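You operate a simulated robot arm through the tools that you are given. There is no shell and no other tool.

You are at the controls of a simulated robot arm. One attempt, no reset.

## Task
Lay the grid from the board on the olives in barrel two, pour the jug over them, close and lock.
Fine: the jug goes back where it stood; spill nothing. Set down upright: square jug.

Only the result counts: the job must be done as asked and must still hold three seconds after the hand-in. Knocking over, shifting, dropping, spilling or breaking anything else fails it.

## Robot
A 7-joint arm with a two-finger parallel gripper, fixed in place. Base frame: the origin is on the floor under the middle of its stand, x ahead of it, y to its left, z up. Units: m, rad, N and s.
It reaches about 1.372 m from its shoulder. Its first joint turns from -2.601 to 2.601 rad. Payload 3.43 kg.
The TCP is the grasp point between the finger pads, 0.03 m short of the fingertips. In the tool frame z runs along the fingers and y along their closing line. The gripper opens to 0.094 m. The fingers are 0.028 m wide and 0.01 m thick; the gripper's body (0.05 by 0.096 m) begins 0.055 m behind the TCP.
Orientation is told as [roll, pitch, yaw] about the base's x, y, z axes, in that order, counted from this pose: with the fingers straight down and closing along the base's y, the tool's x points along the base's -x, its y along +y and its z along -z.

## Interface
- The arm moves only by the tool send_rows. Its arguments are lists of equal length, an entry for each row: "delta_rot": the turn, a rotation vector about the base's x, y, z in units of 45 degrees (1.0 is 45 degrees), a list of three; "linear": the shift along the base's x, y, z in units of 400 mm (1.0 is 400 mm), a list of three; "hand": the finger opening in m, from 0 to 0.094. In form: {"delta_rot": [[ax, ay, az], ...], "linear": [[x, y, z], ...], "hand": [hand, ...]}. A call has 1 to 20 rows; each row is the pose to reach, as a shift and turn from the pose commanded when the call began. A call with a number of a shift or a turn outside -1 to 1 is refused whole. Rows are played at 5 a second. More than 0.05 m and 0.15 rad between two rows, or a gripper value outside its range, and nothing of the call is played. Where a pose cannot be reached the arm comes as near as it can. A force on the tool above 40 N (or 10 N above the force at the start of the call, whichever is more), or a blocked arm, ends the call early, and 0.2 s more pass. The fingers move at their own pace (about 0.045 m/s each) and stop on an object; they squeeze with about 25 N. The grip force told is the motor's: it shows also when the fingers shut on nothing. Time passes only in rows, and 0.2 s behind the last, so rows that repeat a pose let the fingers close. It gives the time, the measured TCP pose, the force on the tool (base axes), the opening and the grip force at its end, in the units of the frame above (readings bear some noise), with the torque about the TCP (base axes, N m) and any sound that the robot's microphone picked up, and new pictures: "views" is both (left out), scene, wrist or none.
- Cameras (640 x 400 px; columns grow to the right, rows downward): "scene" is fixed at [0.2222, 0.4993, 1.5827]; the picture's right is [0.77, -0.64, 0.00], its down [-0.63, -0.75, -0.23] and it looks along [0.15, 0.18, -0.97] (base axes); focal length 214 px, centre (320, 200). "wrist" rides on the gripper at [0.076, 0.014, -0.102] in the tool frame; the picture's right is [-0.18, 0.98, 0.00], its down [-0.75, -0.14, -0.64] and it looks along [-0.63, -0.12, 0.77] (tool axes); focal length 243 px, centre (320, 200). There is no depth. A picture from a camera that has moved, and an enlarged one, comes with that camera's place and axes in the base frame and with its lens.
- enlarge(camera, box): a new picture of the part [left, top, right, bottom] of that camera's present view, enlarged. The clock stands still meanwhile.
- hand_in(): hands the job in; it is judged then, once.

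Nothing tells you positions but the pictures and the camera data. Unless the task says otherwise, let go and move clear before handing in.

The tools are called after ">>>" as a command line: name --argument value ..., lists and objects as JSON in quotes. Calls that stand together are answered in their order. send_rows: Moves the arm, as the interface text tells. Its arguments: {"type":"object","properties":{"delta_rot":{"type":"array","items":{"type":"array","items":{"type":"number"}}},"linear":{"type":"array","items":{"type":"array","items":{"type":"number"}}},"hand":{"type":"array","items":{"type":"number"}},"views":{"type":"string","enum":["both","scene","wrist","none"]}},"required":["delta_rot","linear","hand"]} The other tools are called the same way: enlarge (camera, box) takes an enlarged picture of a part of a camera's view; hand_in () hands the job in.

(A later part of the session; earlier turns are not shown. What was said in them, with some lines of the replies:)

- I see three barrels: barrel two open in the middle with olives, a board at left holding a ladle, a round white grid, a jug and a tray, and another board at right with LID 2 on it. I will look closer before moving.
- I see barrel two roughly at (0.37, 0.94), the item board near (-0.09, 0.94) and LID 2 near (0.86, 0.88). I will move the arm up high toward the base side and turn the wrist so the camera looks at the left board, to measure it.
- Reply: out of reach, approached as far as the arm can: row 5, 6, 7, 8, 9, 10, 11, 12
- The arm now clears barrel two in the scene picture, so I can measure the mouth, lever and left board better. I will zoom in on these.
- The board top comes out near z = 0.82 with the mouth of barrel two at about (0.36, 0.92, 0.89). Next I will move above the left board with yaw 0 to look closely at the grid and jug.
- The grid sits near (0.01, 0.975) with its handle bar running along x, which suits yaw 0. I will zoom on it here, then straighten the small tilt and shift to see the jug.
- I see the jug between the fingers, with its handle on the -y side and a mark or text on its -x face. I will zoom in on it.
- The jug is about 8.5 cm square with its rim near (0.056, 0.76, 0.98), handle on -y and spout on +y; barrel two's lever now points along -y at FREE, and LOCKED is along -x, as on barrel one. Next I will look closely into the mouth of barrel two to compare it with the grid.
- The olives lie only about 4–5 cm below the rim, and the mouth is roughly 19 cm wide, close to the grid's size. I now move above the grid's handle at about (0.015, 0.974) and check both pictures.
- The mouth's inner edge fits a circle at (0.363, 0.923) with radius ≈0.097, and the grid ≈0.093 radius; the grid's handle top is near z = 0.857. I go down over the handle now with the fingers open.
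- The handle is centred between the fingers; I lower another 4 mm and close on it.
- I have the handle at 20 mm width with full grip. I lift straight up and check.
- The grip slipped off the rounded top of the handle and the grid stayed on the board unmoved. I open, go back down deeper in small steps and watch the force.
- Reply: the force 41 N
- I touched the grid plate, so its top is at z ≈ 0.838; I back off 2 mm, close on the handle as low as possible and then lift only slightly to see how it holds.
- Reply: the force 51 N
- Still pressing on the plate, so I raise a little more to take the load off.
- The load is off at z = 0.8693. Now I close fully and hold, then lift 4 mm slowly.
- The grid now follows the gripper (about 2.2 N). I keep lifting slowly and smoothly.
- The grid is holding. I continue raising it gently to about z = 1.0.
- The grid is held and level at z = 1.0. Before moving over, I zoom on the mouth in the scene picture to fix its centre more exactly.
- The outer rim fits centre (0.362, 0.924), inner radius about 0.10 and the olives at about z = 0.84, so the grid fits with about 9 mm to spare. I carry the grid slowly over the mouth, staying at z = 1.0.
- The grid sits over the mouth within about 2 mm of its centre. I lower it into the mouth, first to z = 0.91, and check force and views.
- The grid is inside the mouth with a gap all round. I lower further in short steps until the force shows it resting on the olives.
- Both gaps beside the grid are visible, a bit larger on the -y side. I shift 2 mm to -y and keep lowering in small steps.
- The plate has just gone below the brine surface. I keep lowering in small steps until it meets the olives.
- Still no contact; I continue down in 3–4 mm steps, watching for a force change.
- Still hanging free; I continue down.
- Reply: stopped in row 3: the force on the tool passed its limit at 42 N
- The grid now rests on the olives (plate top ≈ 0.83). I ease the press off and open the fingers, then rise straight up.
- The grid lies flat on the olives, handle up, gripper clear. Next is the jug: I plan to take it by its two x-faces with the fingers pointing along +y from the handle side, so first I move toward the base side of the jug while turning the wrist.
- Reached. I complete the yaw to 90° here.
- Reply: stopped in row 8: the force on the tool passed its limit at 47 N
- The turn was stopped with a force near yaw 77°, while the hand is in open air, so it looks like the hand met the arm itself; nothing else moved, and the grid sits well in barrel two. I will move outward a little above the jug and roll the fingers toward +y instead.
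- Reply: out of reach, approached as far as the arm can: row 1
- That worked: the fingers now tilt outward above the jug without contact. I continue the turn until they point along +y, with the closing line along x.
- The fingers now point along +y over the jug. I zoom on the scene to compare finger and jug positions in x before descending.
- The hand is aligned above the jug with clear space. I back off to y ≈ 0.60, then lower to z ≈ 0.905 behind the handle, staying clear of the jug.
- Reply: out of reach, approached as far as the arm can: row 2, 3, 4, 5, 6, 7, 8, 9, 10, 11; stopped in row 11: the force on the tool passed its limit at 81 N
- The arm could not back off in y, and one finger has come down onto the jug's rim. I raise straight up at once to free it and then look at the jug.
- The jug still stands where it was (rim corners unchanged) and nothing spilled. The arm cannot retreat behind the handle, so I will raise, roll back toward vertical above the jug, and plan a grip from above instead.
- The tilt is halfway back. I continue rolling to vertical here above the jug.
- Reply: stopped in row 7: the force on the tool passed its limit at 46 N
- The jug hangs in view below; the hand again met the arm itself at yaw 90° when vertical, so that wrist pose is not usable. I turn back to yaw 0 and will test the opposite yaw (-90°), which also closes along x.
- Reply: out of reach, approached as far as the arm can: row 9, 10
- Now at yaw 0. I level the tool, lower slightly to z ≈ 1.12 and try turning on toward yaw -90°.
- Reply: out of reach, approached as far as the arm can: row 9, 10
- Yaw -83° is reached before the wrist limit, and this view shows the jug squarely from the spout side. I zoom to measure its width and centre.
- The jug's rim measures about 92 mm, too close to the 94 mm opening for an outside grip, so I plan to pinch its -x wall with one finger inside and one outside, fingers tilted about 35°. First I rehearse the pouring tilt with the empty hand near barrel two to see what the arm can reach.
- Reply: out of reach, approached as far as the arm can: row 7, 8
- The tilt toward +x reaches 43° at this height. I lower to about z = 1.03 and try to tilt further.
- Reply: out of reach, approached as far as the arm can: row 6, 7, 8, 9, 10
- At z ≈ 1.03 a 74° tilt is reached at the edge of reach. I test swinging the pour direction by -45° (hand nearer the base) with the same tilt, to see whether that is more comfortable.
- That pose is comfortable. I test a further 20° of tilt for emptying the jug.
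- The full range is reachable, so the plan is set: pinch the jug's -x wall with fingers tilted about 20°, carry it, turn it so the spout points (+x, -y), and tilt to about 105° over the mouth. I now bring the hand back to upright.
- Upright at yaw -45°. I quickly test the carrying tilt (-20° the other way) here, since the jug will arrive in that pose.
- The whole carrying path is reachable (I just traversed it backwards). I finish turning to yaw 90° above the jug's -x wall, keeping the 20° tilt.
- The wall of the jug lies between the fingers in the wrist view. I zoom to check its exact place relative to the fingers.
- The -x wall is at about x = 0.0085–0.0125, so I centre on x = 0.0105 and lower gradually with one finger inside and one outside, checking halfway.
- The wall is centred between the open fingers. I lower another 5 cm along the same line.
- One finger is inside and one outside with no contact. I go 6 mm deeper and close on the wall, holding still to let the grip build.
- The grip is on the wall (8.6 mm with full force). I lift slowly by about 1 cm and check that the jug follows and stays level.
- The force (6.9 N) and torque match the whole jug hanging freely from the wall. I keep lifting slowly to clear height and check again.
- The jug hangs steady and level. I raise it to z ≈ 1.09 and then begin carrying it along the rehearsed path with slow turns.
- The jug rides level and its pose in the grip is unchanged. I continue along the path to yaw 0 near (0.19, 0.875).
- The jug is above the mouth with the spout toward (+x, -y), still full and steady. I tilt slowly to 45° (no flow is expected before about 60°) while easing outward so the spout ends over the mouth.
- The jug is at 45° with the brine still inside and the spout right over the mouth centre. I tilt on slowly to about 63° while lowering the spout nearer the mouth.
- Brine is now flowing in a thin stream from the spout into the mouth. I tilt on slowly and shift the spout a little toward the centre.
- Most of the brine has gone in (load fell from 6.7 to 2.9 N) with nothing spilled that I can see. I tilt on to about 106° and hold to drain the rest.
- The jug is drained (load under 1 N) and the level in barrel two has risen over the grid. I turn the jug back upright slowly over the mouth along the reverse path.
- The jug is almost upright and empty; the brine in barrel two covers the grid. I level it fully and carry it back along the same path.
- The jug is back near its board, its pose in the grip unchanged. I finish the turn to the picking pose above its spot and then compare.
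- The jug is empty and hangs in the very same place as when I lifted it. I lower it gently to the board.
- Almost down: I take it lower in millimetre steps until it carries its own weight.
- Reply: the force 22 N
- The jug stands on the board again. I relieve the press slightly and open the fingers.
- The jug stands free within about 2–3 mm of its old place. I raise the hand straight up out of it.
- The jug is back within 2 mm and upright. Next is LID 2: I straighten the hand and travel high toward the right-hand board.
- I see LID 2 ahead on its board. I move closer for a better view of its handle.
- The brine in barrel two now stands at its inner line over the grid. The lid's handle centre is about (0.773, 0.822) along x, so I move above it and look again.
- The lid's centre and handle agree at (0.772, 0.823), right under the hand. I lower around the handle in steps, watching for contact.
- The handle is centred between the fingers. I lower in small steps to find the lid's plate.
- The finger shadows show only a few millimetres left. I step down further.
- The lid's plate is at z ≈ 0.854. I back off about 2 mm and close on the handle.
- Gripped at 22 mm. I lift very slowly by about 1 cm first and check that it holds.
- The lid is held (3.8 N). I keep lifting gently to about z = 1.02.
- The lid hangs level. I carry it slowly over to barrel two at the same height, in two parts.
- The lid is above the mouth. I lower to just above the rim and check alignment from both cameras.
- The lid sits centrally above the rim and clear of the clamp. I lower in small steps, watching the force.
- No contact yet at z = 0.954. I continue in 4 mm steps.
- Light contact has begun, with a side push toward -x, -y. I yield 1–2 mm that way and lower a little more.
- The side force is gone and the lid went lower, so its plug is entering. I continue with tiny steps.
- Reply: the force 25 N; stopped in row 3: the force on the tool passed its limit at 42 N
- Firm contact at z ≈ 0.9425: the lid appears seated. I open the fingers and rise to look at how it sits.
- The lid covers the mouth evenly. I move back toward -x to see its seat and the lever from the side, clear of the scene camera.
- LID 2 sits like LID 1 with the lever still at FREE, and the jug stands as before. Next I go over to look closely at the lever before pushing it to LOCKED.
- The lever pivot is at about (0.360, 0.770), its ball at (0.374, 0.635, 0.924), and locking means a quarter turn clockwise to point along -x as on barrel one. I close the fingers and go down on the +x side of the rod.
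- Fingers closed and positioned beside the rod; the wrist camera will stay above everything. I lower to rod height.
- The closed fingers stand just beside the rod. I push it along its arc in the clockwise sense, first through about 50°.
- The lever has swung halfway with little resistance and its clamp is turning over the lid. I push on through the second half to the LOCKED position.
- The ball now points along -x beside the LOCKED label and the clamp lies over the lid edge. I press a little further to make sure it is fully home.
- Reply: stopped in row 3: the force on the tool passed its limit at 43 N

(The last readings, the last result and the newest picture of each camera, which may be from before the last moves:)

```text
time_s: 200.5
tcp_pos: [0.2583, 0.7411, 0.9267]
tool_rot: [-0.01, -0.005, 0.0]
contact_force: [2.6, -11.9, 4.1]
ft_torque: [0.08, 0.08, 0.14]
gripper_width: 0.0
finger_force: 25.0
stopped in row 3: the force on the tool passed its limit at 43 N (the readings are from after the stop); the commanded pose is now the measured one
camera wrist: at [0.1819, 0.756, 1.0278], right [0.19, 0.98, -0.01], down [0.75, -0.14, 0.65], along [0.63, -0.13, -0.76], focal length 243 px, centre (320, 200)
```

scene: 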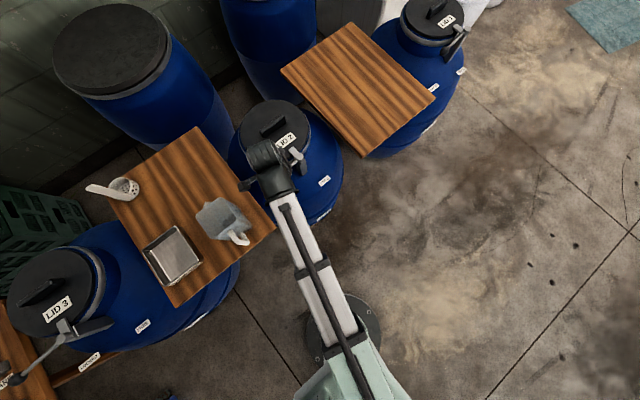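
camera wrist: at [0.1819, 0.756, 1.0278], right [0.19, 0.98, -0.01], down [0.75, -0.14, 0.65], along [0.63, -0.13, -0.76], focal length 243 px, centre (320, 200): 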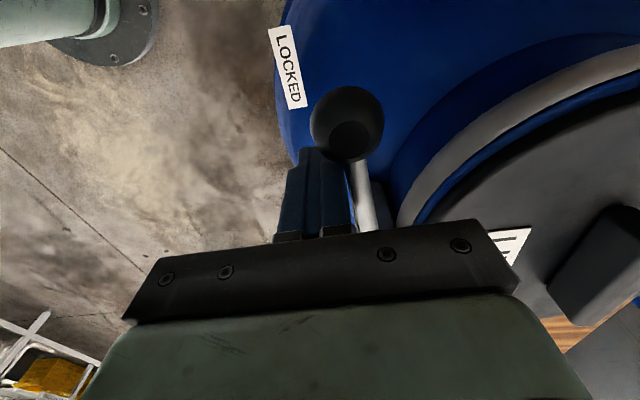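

It met a hard stop at 43 N, so the lever is fully home. I back away from the rod and rise clear.

>>> send_rows --delta_rot '[[0, 0, 0], [0, 0, 0], [0, 0, 0], [0, 0, 0], [0, 0, 0], [0, 0, 0], [0, 0, 0], [0, 0, 0]]' --linear '[[0, -0.02, 0], [0, -0.06, 0], [0, -0.08, 0.03], [0, -0.08, 0.1], [0, -0.08, 0.18], [0, -0.08, 0.27], [0, -0.08, 0.35], [0, -0.08, 0.38]]' --hand '[0, 0, 0, 0, 0, 0, 0, 0]' --views "none"

>>> send_rows --delta_rot '[[0, 0, 0], [0, 0, 0], [0, 0, 0], [0, 0, 0], [0, 0, 0], [0, 0, 0], [0, 0, 0], [0, 0, 0], [0, 0, 0]]' --linear '[[0.1, 0, 0], [0.2, 0, 0], [0.3, 0, 0], [0.4, 0, 0], [0.5, 0, 0], [0.6, 0, 0], [0.7, 0, 0], [0.8, 0, 0], [0.85, 0, 0]]' --hand '[0, 0, 0, 0, 0, 0, 0, 0, 0]' --views "both"

>>> enlarge --camera "scene" --box '[225, 85, 345, 215]'

>>> enlarge --camera "scene" --box '[80, 120, 280, 310]'

```text
time_s: 202.3
tcp_pos: [0.2573, 0.7102, 1.0777]
tool_rot: [-0.007, -0.002, 0.001]
contact_force: [0.0, -0.2, 0.2]
ft_torque: [0.0, 0.0, -0.03]
gripper_width: 0.0
finger_force: 25.2
```

```text
time_s: 204.3
tcp_pos: [0.5977, 0.7101, 1.0779]
tool_rot: [-0.008, -0.003, 0.0]
contact_force: [-0.3, -0.5, 0.1]
ft_torque: [0.06, -0.03, 0.01]
gripper_width: 0.0
finger_force: 25.4
camera wrist: at [0.5221, 0.7258, 1.1793], right [0.18, 0.98, -0.01], down [0.75, -0.14, 0.65], along [0.63, -0.12, -0.76], focal length 243 px, centre (320, 200)
```

scene: 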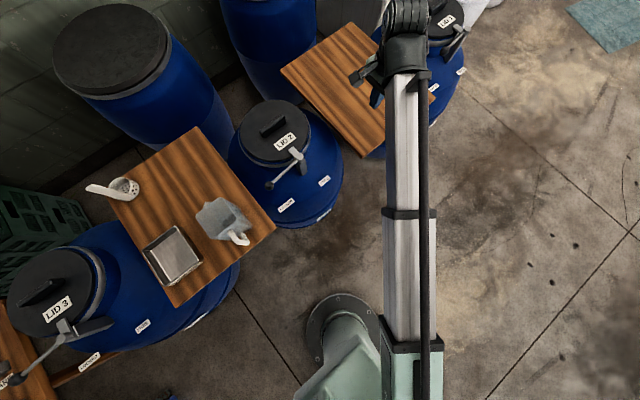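
wrist: 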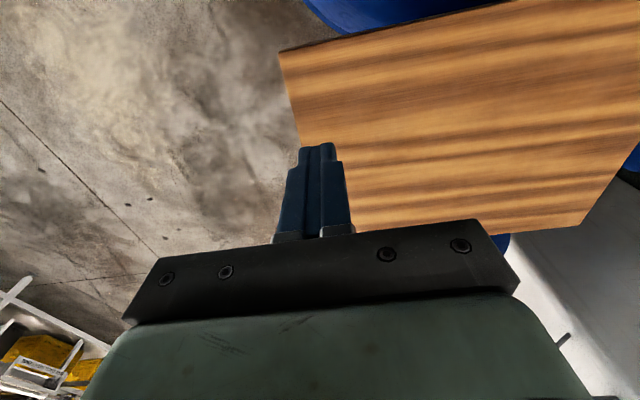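

```text
3.08 times, centred on (285, 150) of scene
camera zoom: at [0.2222, 0.4993, 1.5827], right [0.77, -0.64, 0.0], down [-0.63, -0.75, -0.23], along [0.15, 0.18, -0.97], focal length 660 px, centre (428, 354)
```

zoom: 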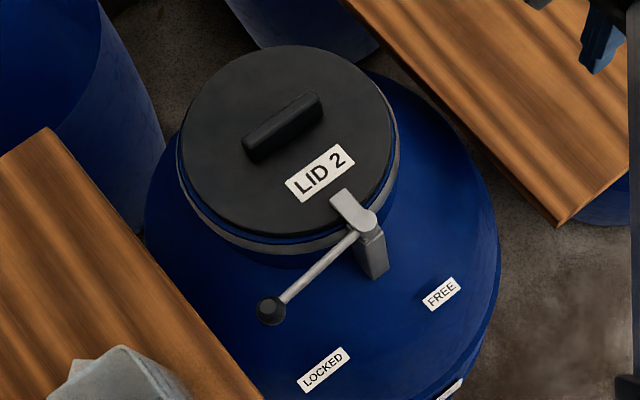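

```text
2.11 times, centred on (180, 215) of scene
camera zoom: at [0.2222, 0.4993, 1.5827], right [0.77, -0.64, 0.0], down [-0.63, -0.75, -0.23], along [0.15, 0.18, -0.97], focal length 452 px, centre (615, 168)
```

zoom: 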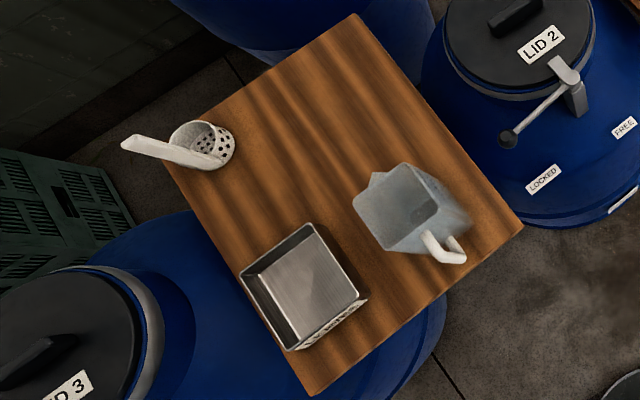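

The lever now points to LOCKED with the clamp over LID 2, and the jug, ladle and tray stand where they were. I take one closer look at the lid seat and the floor for any spill before handing in.

>>> enlarge --camera "scene" --box '[230, 90, 320, 180]'

>>> send_rows --delta_rot '[[0, 0, 0], [0, 0, 0], [0, 0, 0], [0, 0, 0], [0, 0, 0]]' --linear '[[0, 0, 0.03], [0, 0, 0.05], [0, 0, 0.05], [0, 0, 0.05], [0, 0, 0.05]]' --hand '[0.03, 0.05, 0.05, 0.05, 0.05]' --views "both"

>>> enlarge --camera "scene" --box '[180, 185, 260, 255]'

```text
4.44 times, centred on (275, 135) of scene
camera zoom: at [0.2222, 0.4993, 1.5827], right [0.77, -0.64, 0.0], down [-0.63, -0.75, -0.23], along [0.15, 0.18, -0.97], focal length 953 px, centre (520, 489)
```

zoom: 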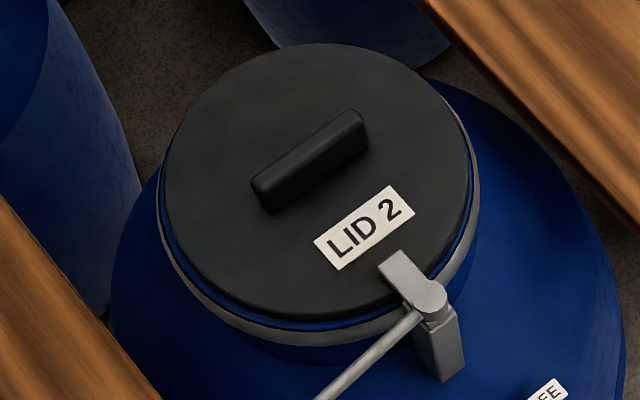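

```text
time_s: 205.5
tcp_pos: [0.5975, 0.7102, 1.0963]
tool_rot: [-0.007, -0.004, 0.001]
contact_force: [-0.1, 0.2, 0.0]
ft_torque: [0.01, 0.02, -0.01]
gripper_width: 0.0498
finger_force: 0.1
camera wrist: at [0.5217, 0.7256, 1.1991], right [0.18, 0.98, -0.01], down [0.75, -0.14, 0.65], along [0.63, -0.12, -0.76], focal length 243 px, centre (320, 200)
```

scene: 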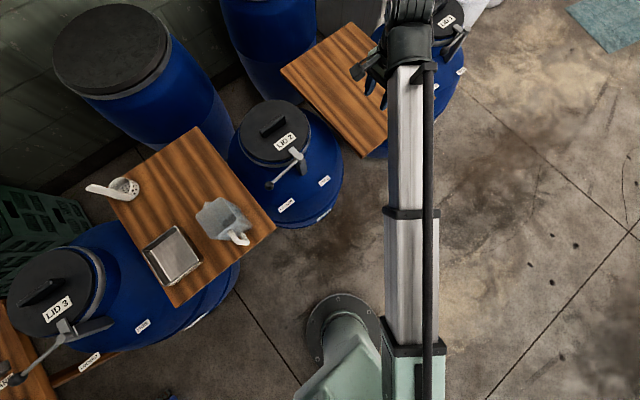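
wrist: 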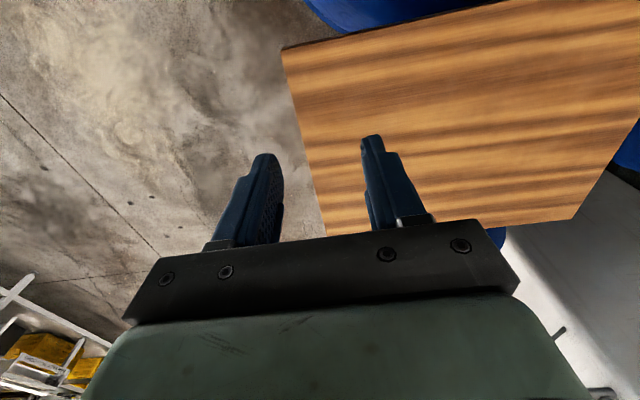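

```text
5.71 times, centred on (220, 220) of scene
camera zoom: at [0.2222, 0.4993, 1.5827], right [0.77, -0.64, 0.0], down [-0.63, -0.75, -0.23], along [0.15, 0.18, -0.97], focal length 1226 px, centre (891, 86)
```

zoom: 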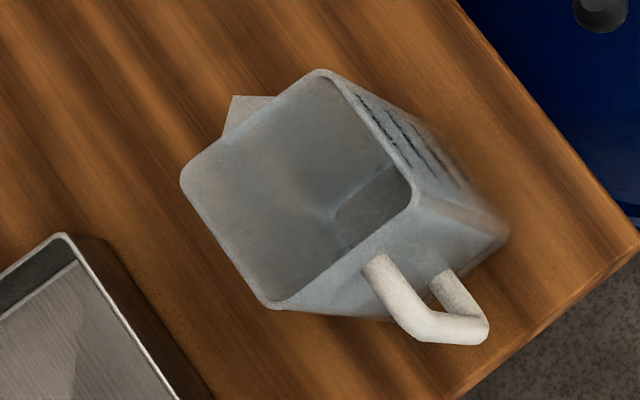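

The grid lies on the olives under the brine, and the lid is seated with its clamp locked over it. The jug stands empty and upright, within about 2 mm of where it started. I see no spill, nothing else has moved, and the hand is empty and clear, so I hand in.

>>> hand_in

```text
The job is handed in.
```

I've handed the job in, and as far as the pictures show, everything you asked for is done; the verdict didn't come back to me.

- **Grid:** it lies flat on the olives in barrel two, handle up and covered by the brine.
- **Brine:** the jug is poured out completely, and the level in barrel two now stands at its inner line. I saw no spill.
- **Jug:** it stands upright on the board, about 2 mm from where it stood before.
- **Lid and lock:** LID 2 is seated. I pushed the lever to its hard stop at LOCKED, and the clamp lies over the lid edge as on barrel one.

**Contact with the jug:** before the pour, one finger came down on the jug's rim with about 81 N. I lifted off at once, and the jug stayed upright and in place with nothing spilled. My first grip on the grid also slipped, but the grid didn't move on the board.

The ladle and tray look unmoved, and the hand was empty and clear when I handed in.
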